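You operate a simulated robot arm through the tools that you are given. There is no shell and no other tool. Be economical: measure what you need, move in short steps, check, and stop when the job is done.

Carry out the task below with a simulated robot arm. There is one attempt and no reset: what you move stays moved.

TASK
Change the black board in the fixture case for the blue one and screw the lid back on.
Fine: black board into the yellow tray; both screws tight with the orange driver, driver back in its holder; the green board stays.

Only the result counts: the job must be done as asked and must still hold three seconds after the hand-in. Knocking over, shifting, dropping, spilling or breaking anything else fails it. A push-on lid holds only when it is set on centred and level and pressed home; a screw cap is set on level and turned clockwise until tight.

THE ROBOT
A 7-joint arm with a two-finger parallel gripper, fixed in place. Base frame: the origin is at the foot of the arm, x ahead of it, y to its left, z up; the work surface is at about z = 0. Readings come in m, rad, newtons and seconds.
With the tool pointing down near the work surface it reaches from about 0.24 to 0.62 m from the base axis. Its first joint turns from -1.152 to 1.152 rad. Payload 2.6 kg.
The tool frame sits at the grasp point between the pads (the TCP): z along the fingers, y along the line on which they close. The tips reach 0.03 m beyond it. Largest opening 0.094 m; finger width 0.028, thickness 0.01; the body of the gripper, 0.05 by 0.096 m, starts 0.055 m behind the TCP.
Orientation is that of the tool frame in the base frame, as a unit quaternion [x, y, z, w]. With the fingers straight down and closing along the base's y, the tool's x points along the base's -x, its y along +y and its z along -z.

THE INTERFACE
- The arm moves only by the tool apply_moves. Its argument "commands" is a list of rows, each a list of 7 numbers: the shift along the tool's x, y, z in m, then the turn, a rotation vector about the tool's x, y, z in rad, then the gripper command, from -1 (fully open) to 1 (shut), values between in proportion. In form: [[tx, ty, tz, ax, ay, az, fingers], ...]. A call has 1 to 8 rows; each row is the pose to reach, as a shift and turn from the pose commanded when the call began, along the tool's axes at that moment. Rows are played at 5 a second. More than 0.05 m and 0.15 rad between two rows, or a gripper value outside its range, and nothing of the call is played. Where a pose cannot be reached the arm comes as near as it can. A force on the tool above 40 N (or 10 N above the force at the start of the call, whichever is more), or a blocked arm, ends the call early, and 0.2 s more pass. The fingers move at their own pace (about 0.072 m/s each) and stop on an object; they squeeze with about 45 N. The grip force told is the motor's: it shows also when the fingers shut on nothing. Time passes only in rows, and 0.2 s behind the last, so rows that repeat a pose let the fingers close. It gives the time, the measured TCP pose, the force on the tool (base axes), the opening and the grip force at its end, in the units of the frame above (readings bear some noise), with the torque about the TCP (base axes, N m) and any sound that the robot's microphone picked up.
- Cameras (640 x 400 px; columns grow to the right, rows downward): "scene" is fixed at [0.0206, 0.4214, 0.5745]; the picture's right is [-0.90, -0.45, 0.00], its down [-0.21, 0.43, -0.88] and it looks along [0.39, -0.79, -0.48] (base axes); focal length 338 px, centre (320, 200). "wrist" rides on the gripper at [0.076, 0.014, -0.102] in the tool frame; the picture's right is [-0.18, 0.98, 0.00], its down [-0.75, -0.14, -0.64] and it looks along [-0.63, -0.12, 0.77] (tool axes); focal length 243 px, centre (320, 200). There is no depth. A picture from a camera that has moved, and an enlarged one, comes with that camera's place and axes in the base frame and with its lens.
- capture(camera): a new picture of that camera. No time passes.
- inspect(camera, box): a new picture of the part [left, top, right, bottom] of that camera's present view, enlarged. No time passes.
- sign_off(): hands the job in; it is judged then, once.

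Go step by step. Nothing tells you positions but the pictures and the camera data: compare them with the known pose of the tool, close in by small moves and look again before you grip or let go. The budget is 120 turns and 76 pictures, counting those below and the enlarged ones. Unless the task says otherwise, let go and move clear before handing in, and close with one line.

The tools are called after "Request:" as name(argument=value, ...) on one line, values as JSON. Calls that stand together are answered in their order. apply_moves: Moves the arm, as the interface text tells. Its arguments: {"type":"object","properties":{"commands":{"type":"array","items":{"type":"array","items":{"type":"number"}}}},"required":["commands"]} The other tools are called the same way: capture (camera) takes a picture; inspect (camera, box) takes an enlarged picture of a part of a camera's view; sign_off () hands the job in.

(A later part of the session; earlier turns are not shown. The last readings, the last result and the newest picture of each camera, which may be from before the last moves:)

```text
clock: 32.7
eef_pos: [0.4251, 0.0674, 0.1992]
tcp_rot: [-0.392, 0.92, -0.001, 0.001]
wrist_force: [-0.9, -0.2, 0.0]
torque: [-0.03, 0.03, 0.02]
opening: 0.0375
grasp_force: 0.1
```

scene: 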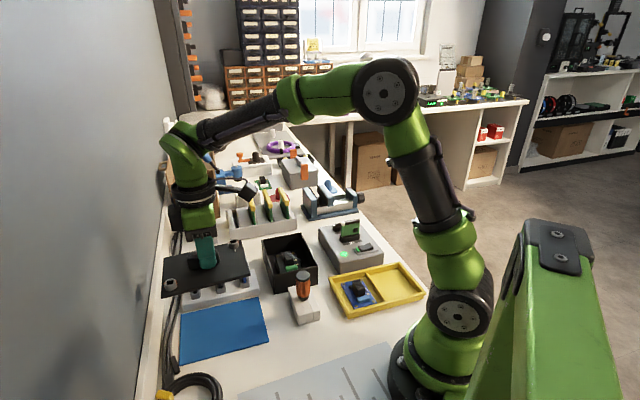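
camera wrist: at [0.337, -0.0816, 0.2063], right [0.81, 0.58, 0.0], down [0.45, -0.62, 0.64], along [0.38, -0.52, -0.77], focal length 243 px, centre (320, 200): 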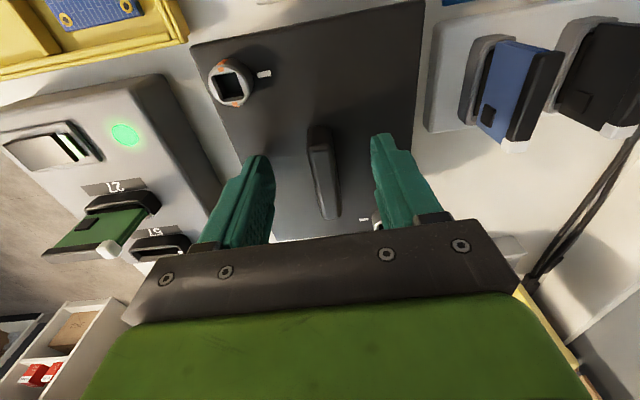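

Request:
apply_moves(commands=[[0.026, -0.015, -0.003, 0, 0, 0.14, 0.2], [0.052, -0.03, -0.006, 0, 0, 0.28, -0.2], [0.078, -0.045, -0.009, 0, 0, 0.42, -0.2], [0.104, -0.06, -0.012, 0, 0, 0.56, -0.2], [0.13, -0.076, -0.015, 0, 0, 0.7, -0.2], [0.157, -0.091, -0.018, 0, 0, 0.84, -0.2], [0.184, -0.107, -0.02, 0, 0, 0.98, -0.2]])

Request:
apply_moves(commands=[[0, 0, 0, 0, 0, 0.15, -0.2], [0, 0, 0, 0, 0, 0.3, -0.2], [0, 0, 0, 0, 0, 0.45, -0.2], [0, 0, 0, 0, 0, 0.58, -0.2], [0, 0, 0, 0, 0, 0.58, -0.2]])

Request:
inspect(camera="wrist", box=[140, 0, 440, 190])

Request:
inspect(camera="scene", box=[250, 220, 430, 330])

```text
clock: 34.3
eef_pos: [0.374, -0.1406, 0.2203]
tcp_rot: [0.089, 0.996, 0.0, 0.002]
wrist_force: [-0.1, -0.3, 0.1]
torque: [0.01, -0.03, -0.01]
opening: 0.0562
grasp_force: 0.0
```

```text
clock: 35.5
eef_pos: [0.3756, -0.1398, 0.2196]
tcp_rot: [0.371, 0.929, 0.001, 0.001]
wrist_force: [0.1, 0.1, -0.4]
torque: [-0.04, -0.03, -0.04]
opening: 0.0562
grasp_force: 0.1
```

```text
2.11 times, centred on (290, 95) of wrist
camera zoom: at [0.3281, -0.0767, 0.3223], right [0.81, 0.59, 0.0], down [0.45, -0.62, 0.64], along [0.38, -0.52, -0.77], focal length 511 px, centre (383, 421)
```

zoom: 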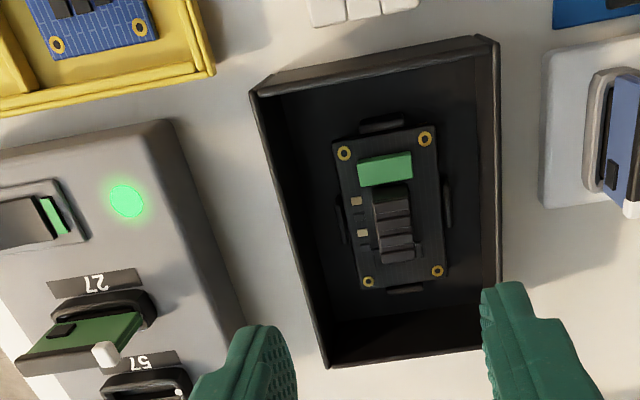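

```text
3.56 times, centred on (340, 275) of scene
camera zoom: at [0.0206, 0.4214, 0.5745], right [-0.9, -0.45, 0.0], down [-0.21, 0.43, -0.88], along [0.39, -0.79, -0.48], focal length 1202 px, centre (249, -67)
```

zoom: 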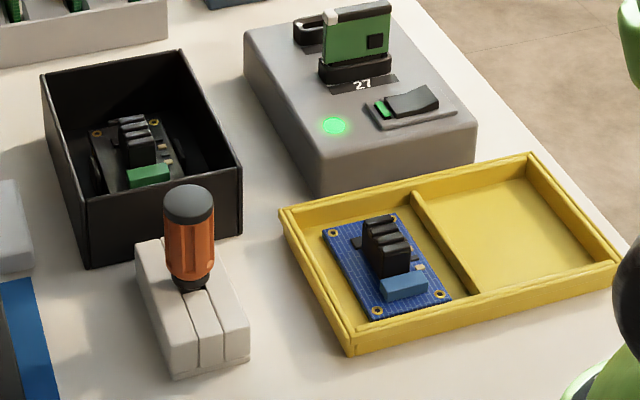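

The board sits in low guides with a finned block in its middle, which is the thing to grip. I move over it at z≈0.12 with the fingers narrowed to pass inside the guides.

Request:
apply_moves(commands=[[-0.0184, 0.0017, 0.03, 0, 0, 0.024, 0.2], [-0.0184, 0.0017, 0.065, 0, 0, 0.024, 0.2], [-0.0184, 0.0017, 0.1, 0, 0, 0.024, 0.2], [-0.0184, 0.0017, 0.1, 0, 0, 0.024, 0.2]])

Request:
inspect(camera="wrist", box=[220, 40, 420, 210])

Request:
inspect(camera="scene", box=[255, 220, 325, 290])

```text
clock: 36.5
eef_pos: [0.3905, -0.149, 0.1207]
tcp_rot: [0.381, 0.924, 0.001, 0.002]
wrist_force: [-0.4, -0.2, 1.0]
torque: [0.0, -0.03, -0.02]
opening: 0.0377
grasp_force: 0.0
```

```text
2.35 times, centred on (320, 125) of wrist
camera zoom: at [0.3449, -0.0857, 0.2234], right [0.82, 0.57, 0.0], down [0.43, -0.63, 0.64], along [0.37, -0.53, -0.77], focal length 571 px, centre (320, 376)
```

zoom: 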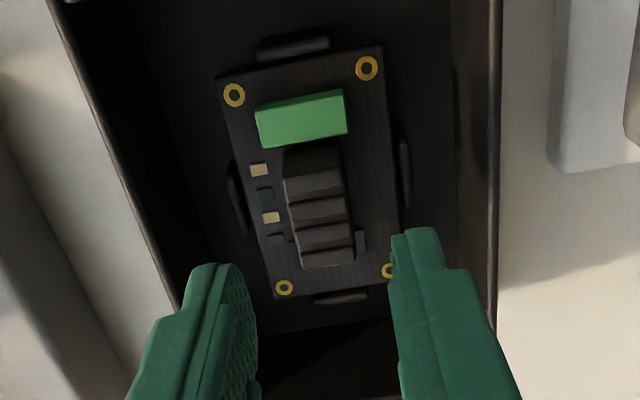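

```text
5.71 times, centred on (290, 255) of scene
camera zoom: at [0.0206, 0.4214, 0.5745], right [-0.9, -0.45, 0.0], down [-0.21, 0.43, -0.88], along [0.39, -0.79, -0.48], focal length 1932 px, centre (491, -114)
```

zoom: 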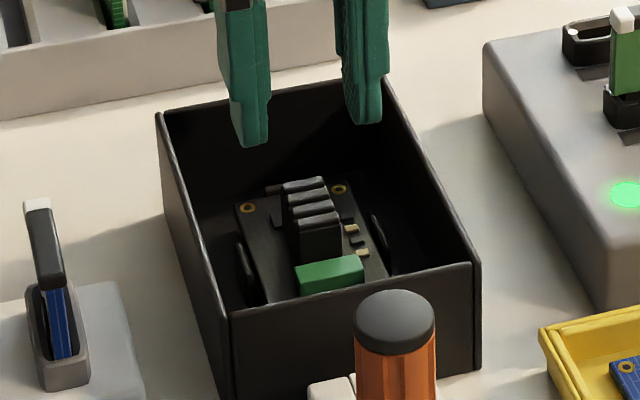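

Block centre lies about 8 mm further along the case; I shift, narrow the opening to 30 mm and descend to just above it.

Request:
apply_moves(commands=[[-0.0085, -0.0016, 0.015, 0, 0, 0, 0.36], [-0.0085, -0.0016, 0.03, 0, 0, 0, 0.36], [-0.0085, -0.0016, 0.045, 0, 0, 0, 0.36], [-0.0085, -0.0016, 0.045, 0, 0, 0, 0.36]])

Request:
inspect(camera="wrist", box=[240, 80, 400, 220])

```text
clock: 37.5
eef_pos: [0.395, -0.1573, 0.0747]
tcp_rot: [0.381, 0.925, 0.001, 0.002]
wrist_force: [0.5, 0.2, 0.7]
torque: [-0.02, -0.04, -0.02]
opening: 0.0302
grasp_force: 0.0
```

```text
2.86 times, centred on (320, 150) of wrist
camera zoom: at [0.3498, -0.0937, 0.1781], right [0.82, 0.57, 0.0], down [0.43, -0.63, 0.64], along [0.37, -0.53, -0.77], focal length 693 px, centre (320, 343)
```

zoom: 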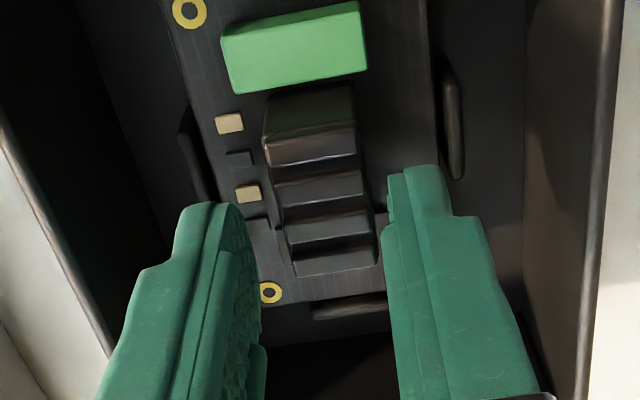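

Centred over the block. I descend to z≈0.046 and close.

Request:
apply_moves(commands=[[0, 0, 0.012, 0, 0, 0, 0.36], [0, 0, 0.022, 0, 0, 0, 0.36], [0, 0, 0.029, 0, 0, 0, 0.36], [0, 0, 0.029, 0, 0, 0, 0.36]])

Request:
inspect(camera="wrist", box=[240, 80, 400, 220])

```text
clock: 38.3
eef_pos: [0.3966, -0.1582, 0.0538]
tcp_rot: [0.381, 0.925, 0.001, 0.005]
wrist_force: [-1.7, 2.4, 6.6]
torque: [0.03, 0.19, -0.04]
opening: 0.0302
grasp_force: 0.1
stopped in row 3: the force on the tool passed its limit (the readings are from after the stop); the commanded pose is now the measured one
```

```text
2.86 times, centred on (320, 150) of wrist
camera zoom: at [0.3502, -0.0945, 0.1558], right [0.82, 0.57, 0.01], down [0.43, -0.63, 0.65], along [0.37, -0.53, -0.76], focal length 693 px, centre (320, 343)
```

zoom: 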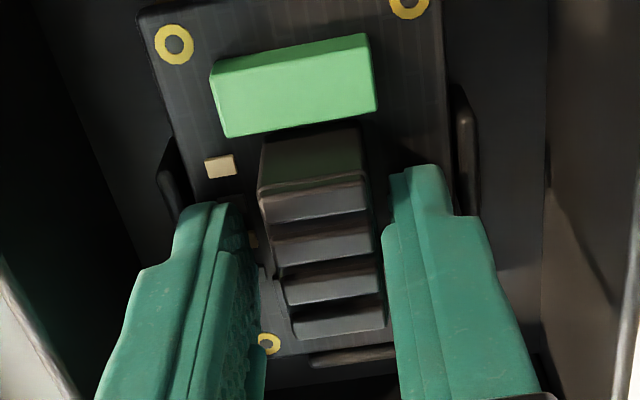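

The left fingertip touched the guide. I rise 2 mm, narrow to 25 mm, nudge right and descend again.

Request:
apply_moves(commands=[[0, 0, -0.003, 0, 0, 0, 0.36], [0, 0.0008, -0.003, 0, 0, 0, 0.46], [0, 0.0008, -0.003, 0, 0, 0, 0.46], [0, 0.0008, 0.001, 0, 0, 0, 0.46], [0, 0.0008, 0.005, 0, 0, 0, 0.46], [0, 0.0008, 0.007, 0, 0, 0, 0.46]])

```text
clock: 39.5
eef_pos: [0.398, -0.1578, 0.0522]
tcp_rot: [0.383, 0.924, 0.003, 0.006]
wrist_force: [-2.6, 1.2, 7.0]
torque: [0.0, 0.17, -0.05]
opening: 0.0259
grasp_force: 0.7
stopped in row 5: the force on the tool passed its limit (the readings are from after the stop); the commanded pose is now the measured one
```

Contact again, likely a small part beside the block. The tips are already ~10 mm below the fin tops, so I rise 2 mm and grip here.

Request:
apply_moves(commands=[[0, 0, -0.002, 0, 0, 0, 0.46], [0, 0, -0.002, 0, 0, 0, 1], [0, 0, -0.002, 0, 0, 0, 1], [0, 0, -0.002, 0, 0, 0, 1]])

Request:
inspect(camera="wrist", box=[240, 80, 400, 220])

```text
clock: 40.5
eef_pos: [0.397, -0.1572, 0.0547]
tcp_rot: [0.382, 0.924, 0.003, 0.005]
wrist_force: [0.0, -0.4, 0.4]
torque: [0.0, 0.04, 0.0]
opening: 0.0191
grasp_force: 45.2
```

```text
2.86 times, centred on (320, 150) of wrist
camera zoom: at [0.3515, -0.094, 0.1575], right [0.82, 0.57, 0.01], down [0.43, -0.63, 0.65], along [0.37, -0.53, -0.76], focal length 693 px, centre (320, 343)
```

zoom: 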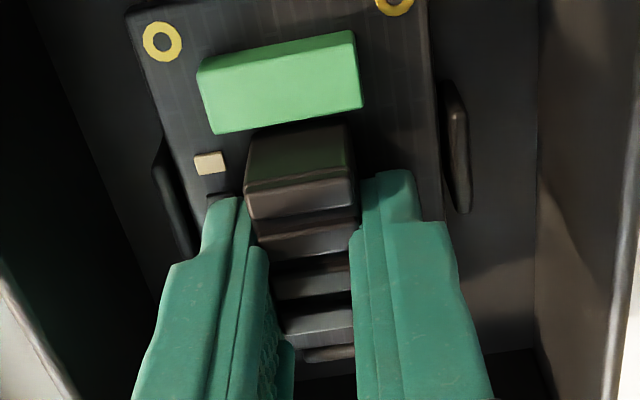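

Gripped at 19 mm. I lift slowly and watch force.

Request:
apply_moves(commands=[[0, 0, -0.005, 0, 0, 0, 1], [0, 0, -0.015, 0, 0, 0, 1], [0, 0, -0.04, 0, 0, 0, 1], [0, 0, -0.08, 0, 0, 0, 1], [0, 0, -0.11, 0, 0, 0, 1], [0, 0, -0.11, 0, 0, 0, 1]])

Request:
inspect(camera="scene", box=[240, 180, 430, 330])

```text
clock: 41.9
eef_pos: [0.3939, -0.1568, 0.1654]
tcp_rot: [0.383, 0.924, 0.003, 0.004]
wrist_force: [0.4, -0.5, -0.7]
torque: [-0.01, -0.05, 0.01]
opening: 0.0186
grasp_force: 45.1
```

```text
2.67 times, centred on (335, 255) of scene
camera zoom: at [0.0206, 0.4214, 0.5745], right [-0.9, -0.45, 0.0], down [-0.21, 0.43, -0.88], along [0.39, -0.79, -0.48], focal length 902 px, centre (280, 53)
```

zoom: 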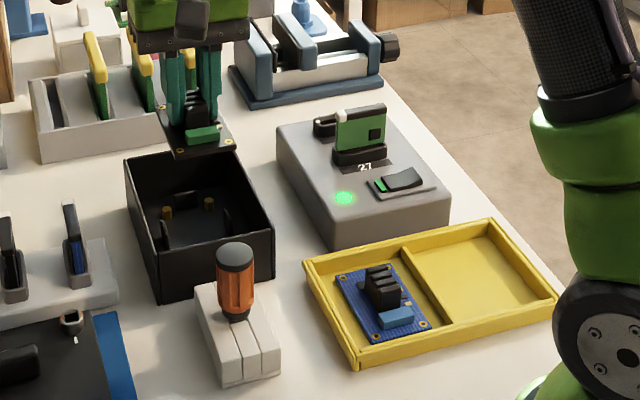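

The black board is out. The tray's right compartment (centre ≈ (0.14, -0.213)) is empty and lies at the same yaw, so I carry the board there at height.

Request:
apply_moves(commands=[[0, 0, -0.025, 0, 0, 0, 1], [0.022, -0.036, -0.025, 0, 0, 0, 1], [0.045, -0.072, -0.025, 0, 0, 0, 1], [0.068, -0.108, -0.025, 0, 0, 0, 1], [0.09, -0.144, -0.025, 0, 0, 0, 1], [0.112, -0.18, -0.025, 0, 0, 0, 1], [0.135, -0.217, -0.025, 0, 0, 0, 1], [0.135, -0.217, -0.025, 0, 0, 0, 1]])

Request:
capture(camera="scene")

Request:
capture(camera="wrist")

```text
clock: 43.7
eef_pos: [0.148, -0.2172, 0.1855]
tcp_rot: [0.381, 0.924, 0.002, 0.006]
wrist_force: [0.5, 0.5, 0.2]
torque: [-0.02, 0.04, 0.02]
opening: 0.0187
grasp_force: 45.0
```

```text
26 pictures are left
```

scene: 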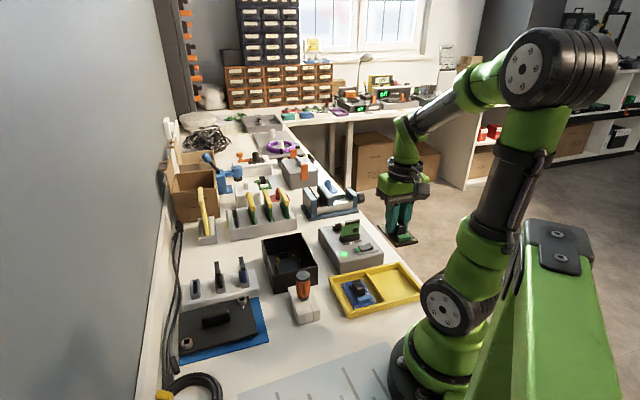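

```text
25 pictures are left
camera wrist: at [0.1019, -0.153, 0.2884], right [0.82, 0.57, 0.01], down [0.43, -0.63, 0.65], along [0.37, -0.53, -0.76], focal length 243 px, centre (320, 200)
```

wrist: 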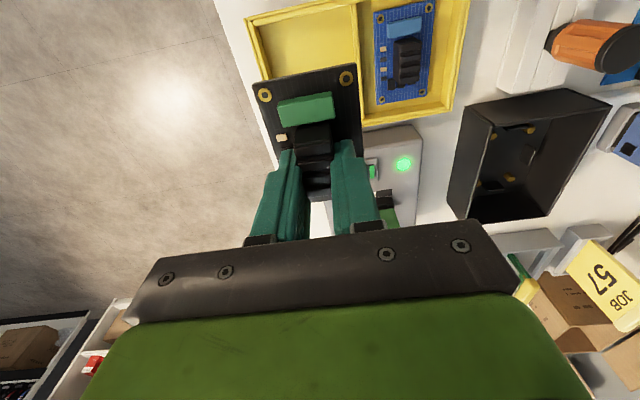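

Positions agree; I nudge ~1 cm to centre on the compartment and lower partway, then check.

Request:
apply_moves(commands=[[0.007, -0.006, 0.03, 0, 0, 0, 1], [0.007, -0.006, 0.07, 0, 0, 0, 1], [0.007, -0.006, 0.105, 0, 0, 0, 1], [0.007, -0.006, 0.105, 0, 0, 0, 1]])

Request:
inspect(camera="scene", box=[320, 210, 440, 330])

Request:
capture(camera="wrist")

```text
clock: 44.7
eef_pos: [0.1403, -0.2171, 0.0827]
tcp_rot: [0.382, 0.924, 0.003, 0.005]
wrist_force: [0.5, -0.6, -1.1]
torque: [0.0, 0.01, 0.01]
opening: 0.019
grasp_force: 45.1
```

```text
3.33 times, centred on (380, 270) of scene
camera zoom: at [0.0206, 0.4214, 0.5745], right [-0.9, -0.45, 0.0], down [-0.21, 0.43, -0.88], along [0.39, -0.79, -0.48], focal length 1127 px, centre (120, -33)
```

zoom: 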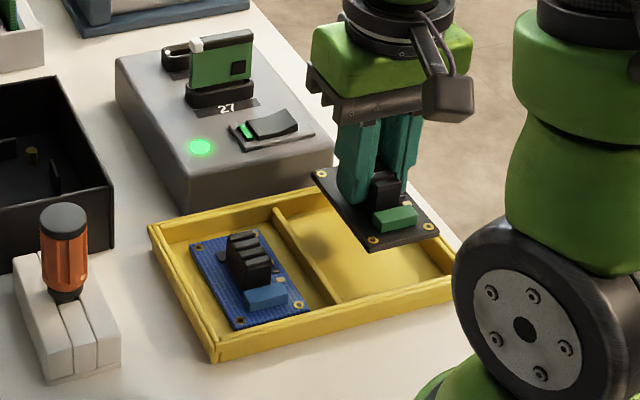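

```text
23 pictures are left
camera wrist: at [0.0934, -0.1534, 0.186], right [0.82, 0.57, 0.01], down [0.43, -0.63, 0.65], along [0.37, -0.53, -0.76], focal length 243 px, centre (320, 200)
```

wrist: 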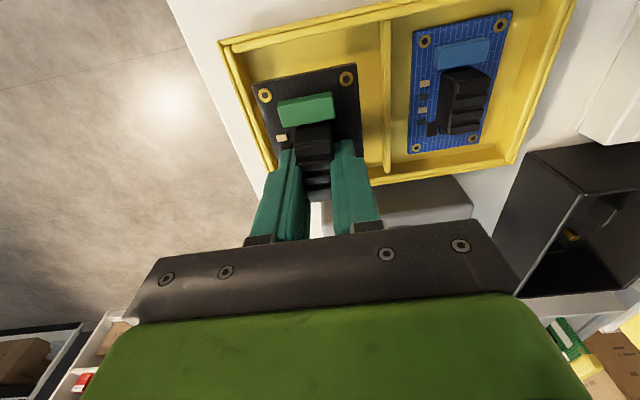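

The board is above the compartment with margin. I nudge 5 mm and lower to the floor with force watch.

Request:
apply_moves(commands=[[0.005, -0.002, 0.01, 0, 0, 0, 1], [0.005, -0.002, 0.02, 0, 0, 0, 1], [0.005, -0.002, 0.026, 0, 0, 0, 1], [0.005, -0.002, 0.03, 0, 0, 0, 1], [0.005, -0.002, 0.034, 0, 0, 0, 1], [0.005, -0.002, 0.038, 0, 0, 0, 1]])

Request:
inspect(camera="scene", box=[320, 210, 440, 330])

```text
clock: 46.1
eef_pos: [0.1345, -0.2128, 0.0443]
tcp_rot: [0.382, 0.924, 0.002, 0.006]
wrist_force: [0.4, -0.2, -1.1]
torque: [-0.04, 0.0, -0.03]
opening: 0.0189
grasp_force: 45.2
```

```text
3.33 times, centred on (380, 270) of scene
camera zoom: at [0.0206, 0.4214, 0.5745], right [-0.9, -0.45, 0.0], down [-0.21, 0.43, -0.88], along [0.39, -0.79, -0.48], focal length 1127 px, centre (120, -33)
```

zoom: 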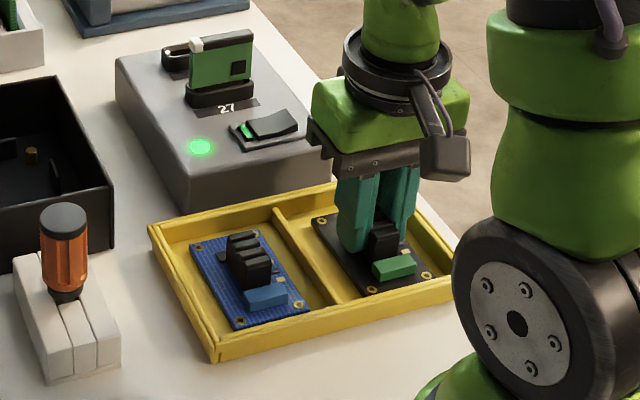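

Inside the compartment and still free; I lower until contact.

Request:
apply_moves(commands=[[0, 0, 0.002, 0, 0, 0, 1], [0, 0, 0.004, 0, 0, 0, 1], [0, 0, 0.006, 0, 0, 0, 1], [0, 0, 0.008, 0, 0, 0, 1], [0, 0, 0.01, 0, 0, 0, 1]])

```text
clock: 46.6
eef_pos: [0.1349, -0.2129, 0.0424]
tcp_rot: [0.383, 0.924, 0.004, 0.006]
wrist_force: [-1.9, 2.2, 12.2]
torque: [-0.09, 0.43, -0.02]
opening: 0.0191
grasp_force: 45.3
stopped in row 2: the force on the tool passed its limit (the readings are from after the stop); the commanded pose is now the measured one
```

Contact. I release and rise.

Request:
apply_moves(commands=[[0, 0, 0, 0, 0, 0, 0.3], [0, 0, 0, 0, 0, 0, 0.3], [0, 0, -0.02, 0, 0, 0, 0.3], [0, 0, -0.05, 0, 0, 0, 0.3], [0, 0, -0.09, 0, 0, 0, 0.3], [0, 0, -0.09, 0, 0, 0, 0.3]])

Request:
capture(camera="wrist")

```text
clock: 48.0
eef_pos: [0.1339, -0.2151, 0.133]
tcp_rot: [0.383, 0.924, 0.004, 0.006]
wrist_force: [1.0, -0.5, 0.0]
torque: [0.0, -0.01, 0.02]
opening: 0.0329
grasp_force: 0.1
```

```text
21 pictures are left
camera wrist: at [0.0886, -0.1509, 0.2353], right [0.83, 0.56, 0.01], down [0.42, -0.63, 0.65], along [0.37, -0.53, -0.76], focal length 243 px, centre (320, 200)
```

wrist: 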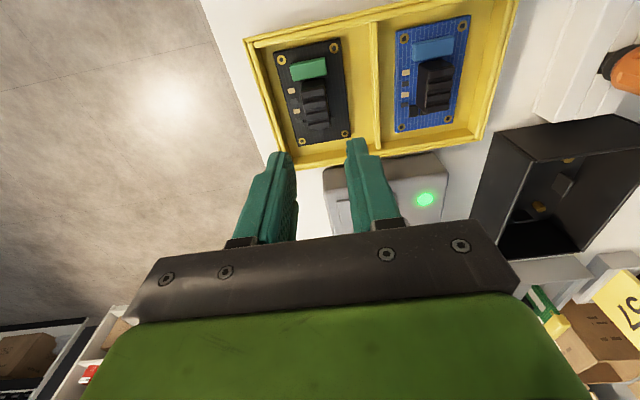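

The black board lies flat in the tray. Next the blue board's block, at about (0.206, -0.148); I move over it and also straighten a small tool tilt.

Request:
apply_moves(commands=[[-0.0015, 0.035, 0, 0.004, 0.003, 0, 0.3], [-0.003, 0.07, 0, 0.008, 0.006, 0, 0.3], [-0.0041, 0.0974, 0.01, 0.012, 0.008, 0, 0.3], [-0.0041, 0.0974, 0.04, 0.012, 0.008, 0, 0.3], [-0.0041, 0.0974, 0.04, 0.012, 0.008, 0, 0.3]])

Request:
inspect(camera="wrist", box=[240, 60, 400, 220])

```text
clock: 49.2
eef_pos: [0.207, -0.1476, 0.0917]
tcp_rot: [0.384, 0.924, -0.002, 0.0]
wrist_force: [-0.2, 0.1, 0.5]
torque: [0.02, -0.02, -0.01]
opening: 0.033
grasp_force: 0.0
```

```text
2.50 times, centred on (320, 140) of wrist
camera zoom: at [0.1628, -0.084, 0.1959], right [0.83, 0.56, 0.0], down [0.43, -0.63, 0.64], along [0.36, -0.53, -0.77], focal length 606 px, centre (320, 350)
```

zoom: 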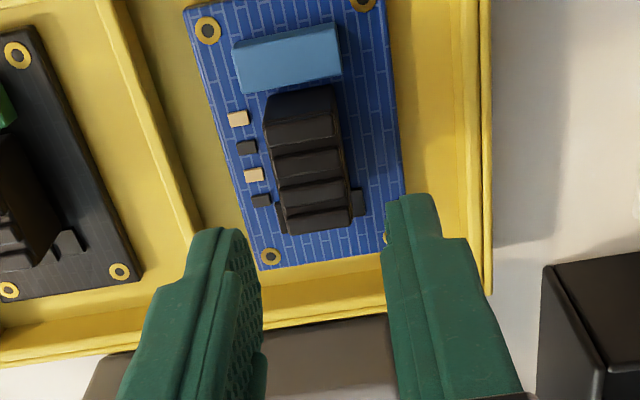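

Blue board is in the same yaw. To copy the grip used on the black one I shift 4.6 mm and descend to z≈0.0435, then close.

Request:
apply_moves(commands=[[0.0046, 0, 0.015, 0, 0, 0, 0.3], [0.0046, 0, 0.03, 0, 0, 0, 0.3], [0.0046, 0, 0.042, 0, 0, 0, 0.3], [0.0046, 0, 0.048, 0, 0, 0, 0.3], [0.0046, 0, 0.048, 0, 0, 0, 0.3]])

Request:
apply_moves(commands=[[0, 0, 0, 0, 0, 0, 0.7], [0, 0, 0, 0, 0, 0, 1], [0, 0, 0, 0, 0, 0, 1], [0, 0, 0, 0, 0, 0, 1]])

Request:
inspect(camera="wrist", box=[240, 80, 400, 220])

```text
clock: 50.4
eef_pos: [0.2031, -0.1439, 0.0445]
tcp_rot: [0.383, 0.924, -0.001, 0.0]
wrist_force: [-0.9, 0.1, -0.5]
torque: [0.02, 0.02, -0.01]
opening: 0.0328
grasp_force: 0.0
```

```text
clock: 51.4
eef_pos: [0.2034, -0.1434, 0.0441]
tcp_rot: [0.383, 0.924, -0.001, 0.0]
wrist_force: [-0.4, -0.1, -0.4]
torque: [0.04, 0.0, 0.05]
opening: 0.019
grasp_force: 44.8
```

```text
2.86 times, centred on (320, 150) of wrist
camera zoom: at [0.1582, -0.08, 0.1478], right [0.83, 0.56, 0.0], down [0.43, -0.63, 0.64], along [0.36, -0.53, -0.77], focal length 693 px, centre (320, 343)
```

zoom: 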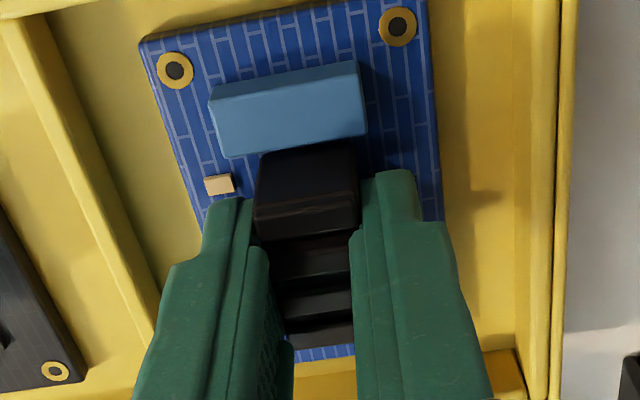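

Blue board gripped almost identically (about 4–5 mm offset along the board). I lift and carry it over the case.

Request:
apply_moves(commands=[[0, 0, -0.02, 0, 0, 0, 1], [0, 0, -0.06, 0, 0, 0, 1], [0, 0, -0.105, 0, 0, 0, 1], [0, 0, -0.145, 0, 0, 0, 1], [-0.035, 0.032, -0.145, 0, 0, 0, 1], [-0.07, 0.063, -0.145, 0, 0, 0, 1], [-0.105, 0.095, -0.145, 0, 0, 0, 1], [-0.1426, 0.127, -0.145, 0, 0, 0, 1]])

Request:
apply_moves(commands=[[0, 0, 0.04, 0, 0, 0, 1], [0, 0, 0.075, 0, 0, 0, 1], [0, 0, 0.075, 0, 0, 0, 1]])

Request:
inspect(camera="wrist", box=[220, 60, 420, 220])

Request:
inspect(camera="scene", box=[255, 215, 325, 285])

```text
clock: 53.2
eef_pos: [0.3946, -0.1544, 0.1885]
tcp_rot: [0.383, 0.924, 0.001, 0.0]
wrist_force: [0.1, -0.5, -1.0]
torque: [0.03, 0.02, 0.01]
opening: 0.019
grasp_force: 44.6
```

```text
clock: 54.0
eef_pos: [0.3942, -0.1543, 0.1113]
tcp_rot: [0.383, 0.924, 0.0, 0.001]
wrist_force: [-0.1, 0.0, -0.8]
torque: [0.0, 0.01, -0.01]
opening: 0.0189
grasp_force: 45.4
```

```text
2.50 times, centred on (320, 140) of wrist
camera zoom: at [0.3503, -0.0903, 0.2156], right [0.83, 0.56, 0.0], down [0.43, -0.63, 0.64], along [0.36, -0.53, -0.77], focal length 606 px, centre (320, 350)
```

zoom: 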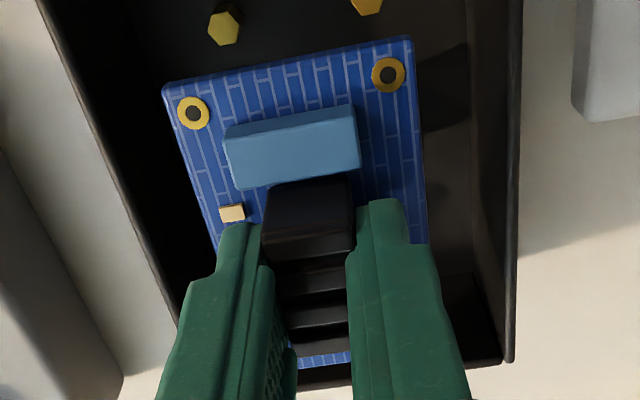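

```text
5.71 times, centred on (290, 250) of scene
camera zoom: at [0.0206, 0.4214, 0.5745], right [-0.9, -0.45, 0.0], down [-0.21, 0.43, -0.88], along [0.39, -0.79, -0.48], focal length 1932 px, centre (491, -86)
```

zoom: 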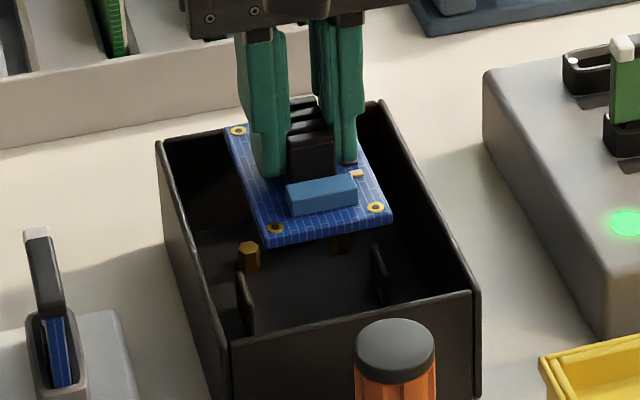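

Comparing holes and posts, the board needs about 4 mm toward tool +x. I correct and lower to just above the guides to look again.

Request:
apply_moves(commands=[[0.004, 0, 0.01, 0, 0, 0, 1], [0.004, 0, 0.022, 0, 0, 0, 1], [0.004, 0, 0.034, 0, 0, 0, 1], [0.004, 0, 0.034, 0, 0, 0, 1]])

Request:
inspect(camera="wrist", box=[220, 60, 420, 220])

Request:
inspect(camera="scene", box=[255, 215, 325, 285])

```text
clock: 55.0
eef_pos: [0.3909, -0.152, 0.0811]
tcp_rot: [0.383, 0.924, -0.001, 0.001]
wrist_force: [-0.2, 0.3, -1.8]
torque: [-0.03, 0.0, 0.01]
opening: 0.0193
grasp_force: 44.5
```

```text
2.50 times, centred on (320, 140) of wrist
camera zoom: at [0.3469, -0.0885, 0.1839], right [0.83, 0.56, 0.0], down [0.43, -0.63, 0.64], along [0.36, -0.53, -0.77], focal length 606 px, centre (320, 350)
```

zoom: 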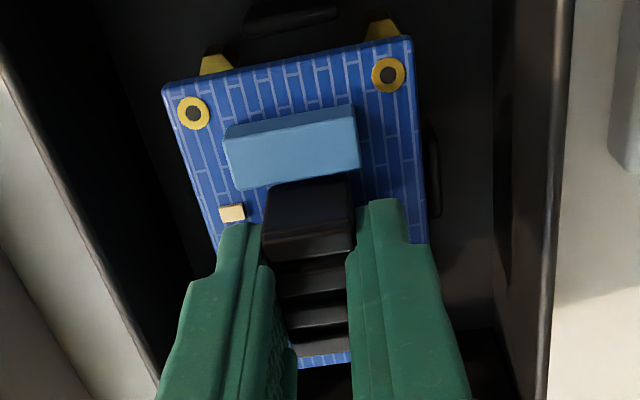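

```text
5.71 times, centred on (290, 250) of scene
camera zoom: at [0.0206, 0.4214, 0.5745], right [-0.9, -0.45, 0.0], down [-0.21, 0.43, -0.88], along [0.39, -0.79, -0.48], focal length 1932 px, centre (491, -86)
```

zoom: 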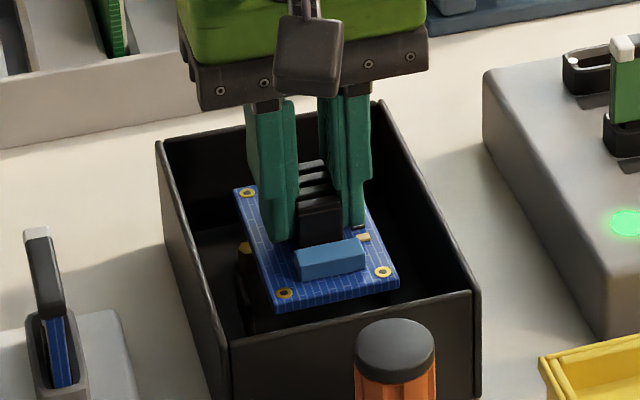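

Alignment now within about a millimetre. I apply a small averaged correction and lower onto the posts in small force-watched steps.

Request:
apply_moves(commands=[[-0.0008, 0.0003, 0.01, 0, 0, 0, 1], [-0.0008, 0.0003, 0.017, 0, 0, 0, 1], [-0.0008, 0.0003, 0.02, 0, 0, 0, 1], [-0.0008, 0.0003, 0.022, 0, 0, 0, 1], [-0.0008, 0.0003, 0.024, 0, 0, 0, 1], [-0.0008, 0.0003, 0.025, 0, 0, 0, 1]])

Request:
inspect(camera="wrist", box=[220, 60, 420, 220])

```text
clock: 56.4
eef_pos: [0.3921, -0.1522, 0.0564]
tcp_rot: [0.384, 0.924, -0.001, 0.001]
wrist_force: [-0.1, -0.4, 0.5]
torque: [0.03, 0.0, 0.02]
opening: 0.019
grasp_force: 45.0
```

```text
2.50 times, centred on (320, 140) of wrist
camera zoom: at [0.3476, -0.0888, 0.1595], right [0.83, 0.56, 0.0], down [0.43, -0.63, 0.64], along [0.36, -0.53, -0.77], focal length 606 px, centre (320, 350)
```

zoom: 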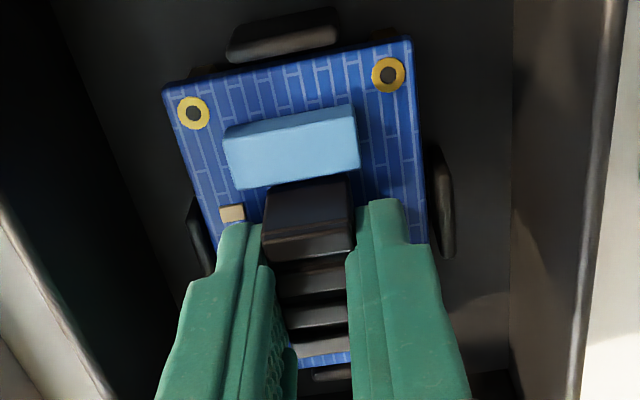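

The board sits inside all four guides. I lower the last bit until contact.

Request:
apply_moves(commands=[[0, 0, 0.001, 0, 0, 0, 1], [0, 0, 0.002, 0, 0, 0, 1], [0, 0, 0.003, 0, 0, 0, 1], [0, 0, 0.004, 0, 0, 0, 1]])

```text
clock: 57.2
eef_pos: [0.3929, -0.153, 0.0551]
tcp_rot: [0.385, 0.923, -0.001, 0.003]
wrist_force: [-1.0, 0.4, 3.3]
torque: [-0.06, 0.12, 0.0]
opening: 0.0188
grasp_force: 44.8
stopped in row 4: the force on the tool passed its limit (the readings are from after the stop); the commanded pose is now the measured one
```

It is seated. I open only slightly (clear of the guides), rise and look.

Request:
apply_moves(commands=[[0, 0, 0, 0, 0, 0, 0.45], [0, 0, 0, 0, 0, 0, 0.45], [0, 0, -0.01, 0, 0, 0, 0.45], [0, 0, -0.03, 0, 0, 0, 0.45], [0, 0, -0.07, 0, 0, 0, 0.3], [0, 0, -0.11, 0, 0, 0, 0.2], [0, 0, -0.145, 0, 0, 0, 0.2]])

Request:
inspect(camera="wrist", box=[220, 20, 400, 160])

```text
clock: 58.8
eef_pos: [0.3915, -0.1527, 0.2019]
tcp_rot: [0.383, 0.924, 0.001, 0.002]
wrist_force: [-0.6, -0.5, 0.5]
torque: [-0.04, -0.03, 0.01]
opening: 0.0377
grasp_force: 0.0
```

```text
2.86 times, centred on (310, 90) of wrist
camera zoom: at [0.3463, -0.0887, 0.3055], right [0.83, 0.56, 0.0], down [0.43, -0.63, 0.64], along [0.36, -0.53, -0.76], focal length 693 px, centre (349, 514)
```

zoom: 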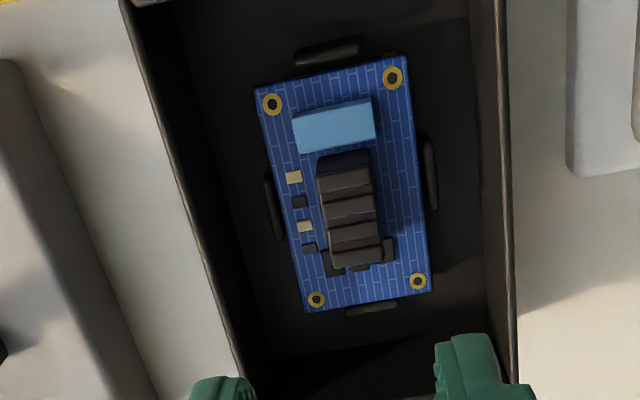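

The blue board is properly seated. Now back to the lid on the mat, reversing the earlier path.

Request:
apply_moves(commands=[[0.019, 0.026, 0, 0, 0, -0.14, 0.2], [0.038, 0.052, 0, 0, 0, -0.28, 0.2], [0.057, 0.078, 0, 0, 0, -0.42, 0.2], [0.076, 0.104, 0, 0, 0, -0.56, 0.2], [0.095, 0.13, 0, 0, 0, -0.7, 0.2], [0.114, 0.155, 0, 0, 0, -0.84, 0.2], [0.132, 0.18, 0, 0, 0, -0.98, 0.2]])

Request:
apply_moves(commands=[[0, 0, 0, 0, 0, -0.15, 0.2], [0, 0, 0, 0, 0, -0.3, 0.2], [0, 0, 0, 0, 0, -0.45, 0.2], [0, 0, 0, 0, 0, -0.59, 0.2], [0, 0, 0.045, 0, 0, -0.61, 0.2], [0, 0, 0.09, 0, 0, -0.61, 0.2], [0, 0, 0.09, 0, 0, -0.61, 0.2]])

Request:
inspect(camera="wrist", box=[220, 60, 420, 220])

```text
clock: 60.4
eef_pos: [0.4274, 0.068, 0.2018]
tcp_rot: [-0.097, 0.995, -0.002, 0.003]
wrist_force: [-0.3, 1.5, 0.0]
torque: [0.0, -0.02, -0.03]
opening: 0.0375
grasp_force: 0.1
```

```text
clock: 62.0
eef_pos: [0.4274, 0.0664, 0.1105]
tcp_rot: [-0.391, 0.921, -0.002, 0.003]
wrist_force: [-0.1, 0.2, -0.5]
torque: [0.0, -0.01, 0.02]
opening: 0.0375
grasp_force: 0.1
```

```text
2.50 times, centred on (320, 140) of wrist
camera zoom: at [0.3626, 0.0225, 0.2136], right [-0.58, 0.82, 0.0], down [0.62, 0.45, 0.64], along [0.53, 0.37, -0.76], focal length 606 px, centre (320, 350)
```

zoom: 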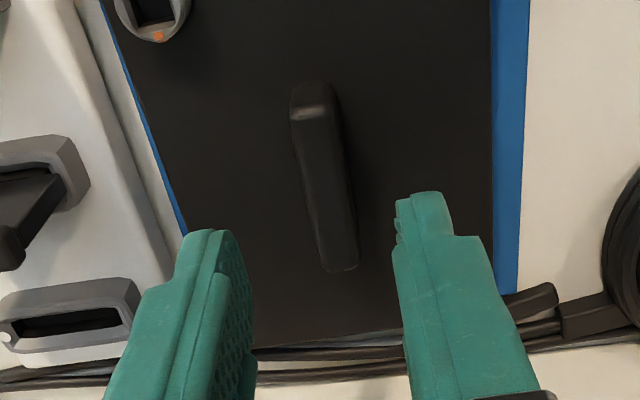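

Handle is centred between the fingers. I straighten the tiny tilt, descend to the earlier grip height and close.

Request:
apply_moves(commands=[[0, 0.001, 0.03, -0.006, 0.004, 0, 0.2], [0, 0.001, 0.05, -0.006, 0.004, 0, 0.2], [0, 0.001, 0.062, -0.006, 0.004, 0, 0.2], [0, 0.001, 0.062, -0.006, 0.004, 0, 0.2]])

Request:
apply_moves(commands=[[0, 0, 0, 0, 0, 0, 0.6], [0, 0, 0, 0, 0, 0, 1], [0, 0, 0, 0, 0, 0, 1], [0, 0, 0, 0, 0, 0, 1]])

Request:
apply_moves(commands=[[0, 0, -0.03, 0, 0, 0, 1], [0, 0, -0.07, 0, 0, 0, 1], [0, 0, -0.11, 0, 0, 0, 1], [0, 0, -0.152, 0, 0, 0, 1], [0, 0, -0.152, 0, 0, 0, 1]])

Request:
inspect(camera="scene", box=[140, 200, 320, 360])

```text
clock: 63.0
eef_pos: [0.426, 0.068, 0.0489]
tcp_rot: [-0.39, 0.921, 0.0, -0.001]
wrist_force: [-0.5, 0.1, -1.0]
torque: [-0.03, -0.02, 0.04]
opening: 0.0376
grasp_force: 0.0
```

```text
clock: 64.0
eef_pos: [0.4269, 0.0686, 0.0487]
tcp_rot: [-0.39, 0.921, 0.001, -0.001]
wrist_force: [0.2, 0.4, -0.7]
torque: [0.01, -0.03, 0.03]
opening: 0.013
grasp_force: 45.0
```

```text
clock: 65.2
eef_pos: [0.4289, 0.0673, 0.1996]
tcp_rot: [-0.39, 0.921, 0.0, -0.002]
wrist_force: [-0.8, 0.4, -0.9]
torque: [-0.02, 0.02, -0.01]
opening: 0.0133
grasp_force: 45.4
```

```text
2.50 times, centred on (230, 280) of scene
camera zoom: at [0.0206, 0.4214, 0.5745], right [-0.9, -0.45, 0.0], down [-0.21, 0.43, -0.88], along [0.39, -0.79, -0.48], focal length 845 px, centre (545, 0)
```

zoom: 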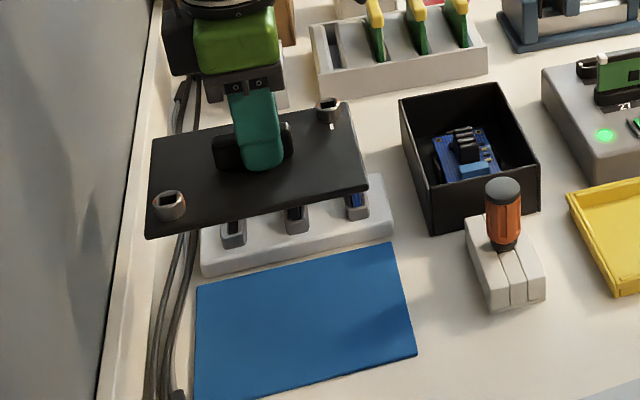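

Lid is held level. I carry it back above the case.

Request:
apply_moves(commands=[[0.026, -0.017, 0, 0, 0, 0.14, 1], [0.052, -0.033, 0, 0, 0, 0.28, 1], [0.078, -0.05, 0, 0, 0, 0.42, 1], [0.104, -0.066, 0, 0, 0, 0.56, 1], [0.13, -0.083, 0, 0, 0, 0.7, 1], [0.157, -0.1, 0, 0, 0, 0.84, 1], [0.184, -0.1163, 0, 0, 0, 0.98, 1]])

Request:
apply_moves(commands=[[0, 0, 0, 0, 0, 0.15, 1], [0, 0, 0, 0, 0, 0.3, 1], [0, 0, 0, 0, 0, 0.45, 1], [0, 0, 0, 0, 0, 0.595, 1], [0, 0, 0.04, 0, 0, 0.595, 1], [0, 0, 0.075, 0, 0, 0.595, 1], [0, 0, 0.075, 0, 0, 0.595, 1]])

Request:
inspect(camera="scene", box=[240, 200, 340, 300])

Request:
capture(camera="wrist")

```text
clock: 66.8
eef_pos: [0.3837, -0.1457, 0.2004]
tcp_rot: [0.09, 0.996, 0.0, -0.001]
wrist_force: [0.2, 0.6, -0.2]
torque: [-0.01, -0.04, 0.02]
opening: 0.0131
grasp_force: 44.9
```

```text
clock: 68.4
eef_pos: [0.3827, -0.1448, 0.126]
tcp_rot: [0.377, 0.926, 0.0, -0.001]
wrist_force: [0.4, 0.6, -0.5]
torque: [-0.01, -0.03, 0.02]
opening: 0.013
grasp_force: 45.0
```

```text
4.00 times, centred on (290, 250) of scene
camera zoom: at [0.0206, 0.4214, 0.5745], right [-0.9, -0.45, 0.0], down [-0.21, 0.43, -0.88], along [0.39, -0.79, -0.48], focal length 1352 px, centre (440, 0)
```

zoom: 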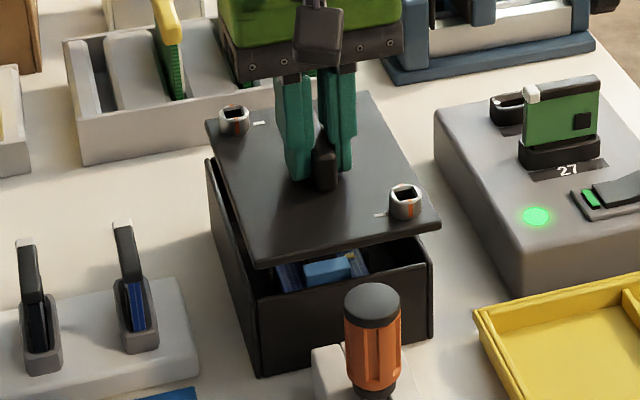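

```text
9 pictures are left
camera wrist: at [0.3367, -0.0813, 0.2285], right [0.82, 0.57, 0.0], down [0.44, -0.63, 0.64], along [0.37, -0.53, -0.77], focal length 243 px, centre (320, 200)
```

wrist: 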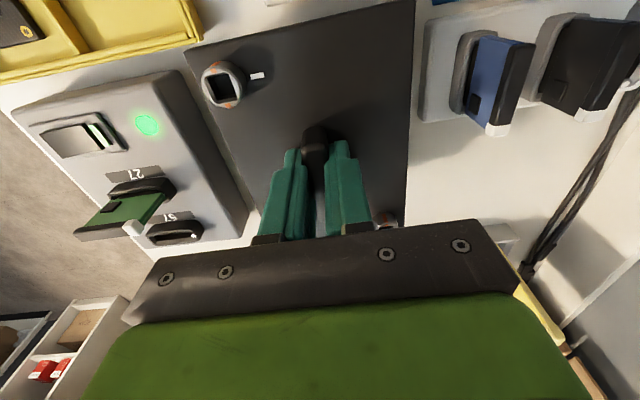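

Comparing screw positions with the original picture, the lid must shift ~4 mm along tool +y. I correct, lower to ~6 mm above seat and check.

Request:
apply_moves(commands=[[-0.001, 0.0038, 0.008, 0, 0, 0, 1], [-0.001, 0.0038, 0.016, 0, 0, 0, 1], [-0.001, 0.0038, 0.016, 0, 0, 0, 1]])

Request:
inspect(camera="scene", box=[240, 200, 340, 280])

```text
clock: 69.2
eef_pos: [0.385, -0.142, 0.1102]
tcp_rot: [0.376, 0.926, -0.001, -0.001]
wrist_force: [0.2, -1.1, -1.7]
torque: [0.01, 0.0, 0.0]
opening: 0.0129
grasp_force: 45.2
```

```text
5.00 times, centred on (290, 240) of scene
camera zoom: at [0.0206, 0.4214, 0.5745], right [-0.9, -0.45, 0.0], down [-0.21, 0.43, -0.88], along [0.39, -0.79, -0.48], focal length 1691 px, centre (470, 0)
```

zoom: 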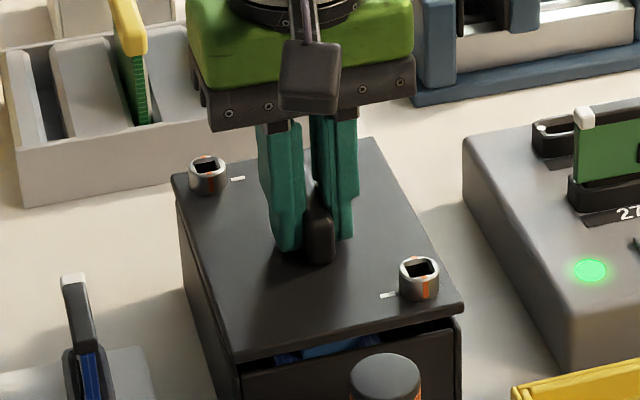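

The lid outlines match the original positions within about a millimetre. I lower it home with force watch.

Request:
apply_moves(commands=[[0, 0, 0.004, 0, 0, 0, 1], [0, 0, 0.007, 0, 0, 0, 1], [0, 0, 0.009, 0, 0, 0, 1], [0, 0, 0.011, 0, 0, 0, 1], [0, 0, 0.013, 0, 0, 0, 1], [0, 0, 0.013, 0, 0, 0, 1]])

```text
clock: 70.6
eef_pos: [0.3867, -0.1449, 0.0994]
tcp_rot: [0.378, 0.926, -0.001, 0.002]
wrist_force: [9.1, -12.8, 21.5]
torque: [0.68, 0.22, -0.2]
opening: 0.0133
grasp_force: 45.1
```

Seated at the original height, with a sideways load toward tool −x; I relieve that, press lightly, and look.

Request:
apply_moves(commands=[[-0.0015, 0, 0, 0, 0, 0, 1], [-0.003, 0, 0, 0, 0, 0, 1], [-0.003, 0, 0, 0, 0, 0, 1]])

Request:
inspect(camera="scene", box=[240, 200, 340, 280])

```text
clock: 71.4
eef_pos: [0.3879, -0.1466, 0.0993]
tcp_rot: [0.378, 0.926, 0.0, -0.001]
wrist_force: [-9.4, -9.4, 31.8]
torque: [-0.74, -0.48, -0.75]
opening: 0.013
grasp_force: 45.0
```

```text
5.00 times, centred on (290, 240) of scene
camera zoom: at [0.0204, 0.4215, 0.5745], right [-0.9, -0.45, 0.0], down [-0.21, 0.43, -0.88], along [0.39, -0.79, -0.48], focal length 1691 px, centre (470, 0)
```

zoom: 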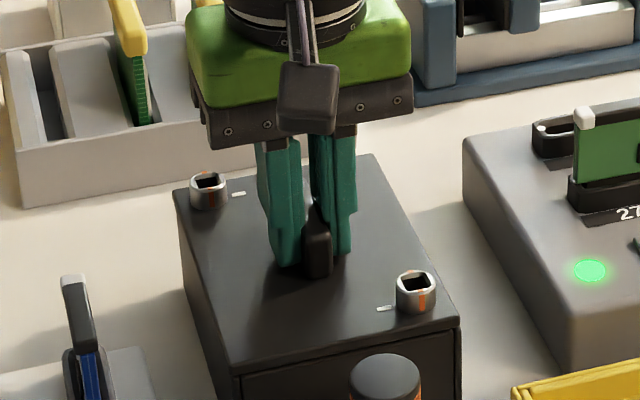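

The lid is flush on the case as at the start. I release and rise clear.

Request:
apply_moves(commands=[[0, -0.001, -0.001, 0, 0, 0, 1], [0, -0.001, -0.001, 0, 0, 0, 0.2], [0, -0.001, -0.001, 0, 0, 0, 0.2], [0, -0.001, -0.001, 0, 0, 0, 0.2], [0, -0.001, -0.03, 0, 0, 0, 0.2], [0, -0.001, -0.07, 0, 0, 0, 0.2], [0, -0.001, -0.11, 0, 0, 0, 0.2]])

```text
clock: 73.0
eef_pos: [0.3876, -0.1422, 0.21]
tcp_rot: [0.377, 0.926, -0.001, -0.001]
wrist_force: [0.5, -1.0, 0.0]
torque: [-0.02, 0.0, 0.0]
opening: 0.0376
grasp_force: 0.0
```

Next the driver: I go above its holder with the fingers turned to θ≈−0.8, so there is ample clockwise range later.

Request:
apply_moves(commands=[[0.018, 0, 0, 0, 0, -0.14, 0], [0.036, 0, 0, 0, 0, -0.28, 0], [0.054, -0.001, 0, 0, 0, -0.42, 0], [0.072, -0.001, 0, 0, 0, -0.56, 0], [0.09, -0.001, 0, 0, 0, -0.7, 0], [0.108, -0.002, 0, 0, 0, -0.84, 0], [0.126, -0.002, 0, 0, 0, -0.98, 0]])

Request:
apply_moves(commands=[[0, 0, 0, 0, 0, -0.15, 0], [0, 0, 0, 0, 0, -0.3, 0], [0, 0, 0, 0, 0, -0.45, 0], [0, 0, 0, 0, 0, -0.59, 0], [0, 0, 0.045, 0, 0, -0.59, 0], [0, 0, 0.07, 0, 0, -0.59, 0], [0, 0, 0.07, 0, 0, -0.59, 0]])

Request:
capture(camera="wrist")

```text
clock: 74.6
eef_pos: [0.2953, -0.0599, 0.2066]
tcp_rot: [-0.105, 0.994, 0.0, -0.001]
wrist_force: [-0.3, -0.5, 0.9]
torque: [-0.01, -0.02, 0.03]
opening: 0.047
grasp_force: 0.0
```

```text
clock: 76.2
eef_pos: [0.2974, -0.0585, 0.1383]
tcp_rot: [-0.388, 0.922, 0.0, -0.002]
wrist_force: [0.6, 0.2, 0.1]
torque: [0.03, 0.01, 0.01]
opening: 0.0469
grasp_force: 0.0
```

```text
6 pictures are left
camera wrist: at [0.2332, -0.1035, 0.2415], right [-0.57, 0.82, 0.0], down [0.63, 0.44, 0.64], along [0.52, 0.37, -0.77], focal length 243 px, centre (320, 200)
```

wrist: 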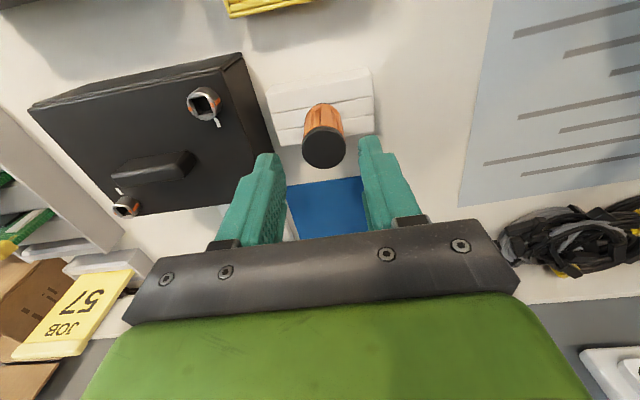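

The driver is 3 mm off along the closing line; I correct, descend to 0.078, grip and lift.

Request:
apply_moves(commands=[[0, 0.003, 0.025, 0, 0, 0, 0], [0, 0.003, 0.045, 0, 0, 0, 0], [0, 0.003, 0.06, 0, 0, 0, 0], [0, 0.003, 0.06, 0, 0, 0, 0], [0, 0.003, 0.06, 0, 0, 0, 0.6], [0, 0.003, 0.06, 0, 0, 0, 1], [0, 0.003, 0.06, 0, 0, 0, 1], [0, 0.003, 0.06, 0, 0, 0, 1]])

Request:
apply_moves(commands=[[0, 0, -0.03, 0, 0, 0, 1], [0, 0, -0.06, 0, 0, 0, 1], [0, 0, -0.1, 0, 0, 0, 1], [0, 0, -0.1, 0, 0, 0, 1]])

```text
clock: 78.0
eef_pos: [0.2951, -0.0569, 0.08]
tcp_rot: [-0.389, 0.921, -0.002, 0.0]
wrist_force: [13.2, -14.3, -1.9]
torque: [-0.71, -0.57, -0.04]
opening: 0.0284
grasp_force: 44.9
```

```text
clock: 79.0
eef_pos: [0.2947, -0.057, 0.1792]
tcp_rot: [-0.388, 0.921, -0.001, -0.002]
wrist_force: [-0.3, -0.5, 0.0]
torque: [0.02, 0.03, 0.0]
opening: 0.0286
grasp_force: 44.7
```

Driver held. I move over the near screw (0.3236, -0.1356), at the height just above the socket, and check.

Request:
apply_moves(commands=[[0.015, -0.03, 0, 0, 0, 0, 1], [0.028, -0.058, 0, 0, 0, 0, 1], [0.0362, -0.0755, 0, 0, 0, 0, 1], [0.0362, -0.0755, 0.02, 0, 0, 0, 1], [0.0362, -0.0755, 0.02, 0, 0, 0, 1]])

Request:
inspect(camera="wrist", box=[270, 80, 370, 155])

```text
clock: 80.2
eef_pos: [0.3222, -0.135, 0.1583]
tcp_rot: [-0.388, 0.922, 0.001, -0.002]
wrist_force: [-0.3, -0.7, -0.3]
torque: [-0.03, 0.0, 0.0]
opening: 0.0287
grasp_force: 45.1
```

```text
5.33 times, centred on (320, 118) of wrist
camera zoom: at [0.2584, -0.18, 0.2609], right [-0.57, 0.82, 0.0], down [0.63, 0.44, 0.64], along [0.52, 0.37, -0.77], focal length 1294 px, centre (320, 640)
```

zoom: 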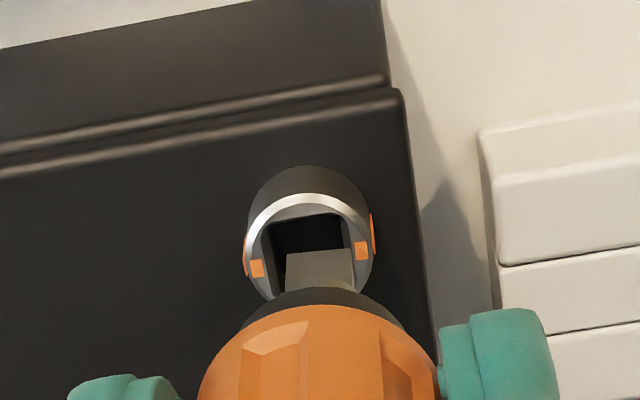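

Bit yaw matches the socket; it is ~1.5 mm right, so I shift left and insert with force watch.

Request:
apply_moves(commands=[[0, -0.0015, 0.003, 0, 0, 0, 1], [0, -0.0015, 0.007, 0, 0, 0, 1], [0, -0.0015, 0.011, 0, 0, 0, 1], [0, -0.0015, 0.014, 0, 0, 0, 1], [0, -0.0015, 0.017, 0, 0, 0, 1], [0, -0.0015, 0.019, 0, 0, 0, 1]])

```text
clock: 81.4
eef_pos: [0.3235, -0.1367, 0.1425]
tcp_rot: [-0.387, 0.922, -0.001, 0.003]
wrist_force: [-1.4, -0.1, 4.0]
torque: [-0.1, -0.1, 0.0]
opening: 0.0288
grasp_force: 44.8
stopped in row 5: the force on the tool passed its limit (the readings are from after the stop); the commanded pose is now the measured one
```

Inserted to the bottom. Now I turn clockwise.

Request:
apply_moves(commands=[[0, 0, 0.001, 0, 0, 0.14, 1], [0, 0, 0.001, 0, 0, 0.28, 1], [0, 0, 0.001, 0, 0, 0.42, 1], [0, 0, 0.001, 0, 0, 0.56, 1], [0, 0, 0.001, 0, 0, 0.7, 1], [0, 0, 0.001, 0, 0, 0.84, 1], [0, 0, 0.001, 0, 0, 0.98, 1], [0, 0, 0.001, 0, 0, 1.12, 1]])

Request:
apply_moves(commands=[[0, 0, 0, 0, 0, 0.14, 1], [0, 0, 0, 0, 0, 0.28, 1], [0, 0, 0, 0, 0, 0.42, 1], [0, 0, 0, 0, 0, 0.42, 1]])

```text
clock: 83.2
eef_pos: [0.3229, -0.1366, 0.1411]
tcp_rot: [0.164, 0.986, 0.0, 0.0]
wrist_force: [0.3, -0.6, 0.0]
torque: [0.01, -0.02, 0.01]
opening: 0.0286
grasp_force: 45.1
```

```text
clock: 84.2
eef_pos: [0.3228, -0.137, 0.1424]
tcp_rot: [0.366, 0.931, 0.0, 0.001]
wrist_force: [0.7, 1.0, -1.0]
torque: [0.03, -0.02, 0.03]
opening: 0.0283
grasp_force: 45.5
```

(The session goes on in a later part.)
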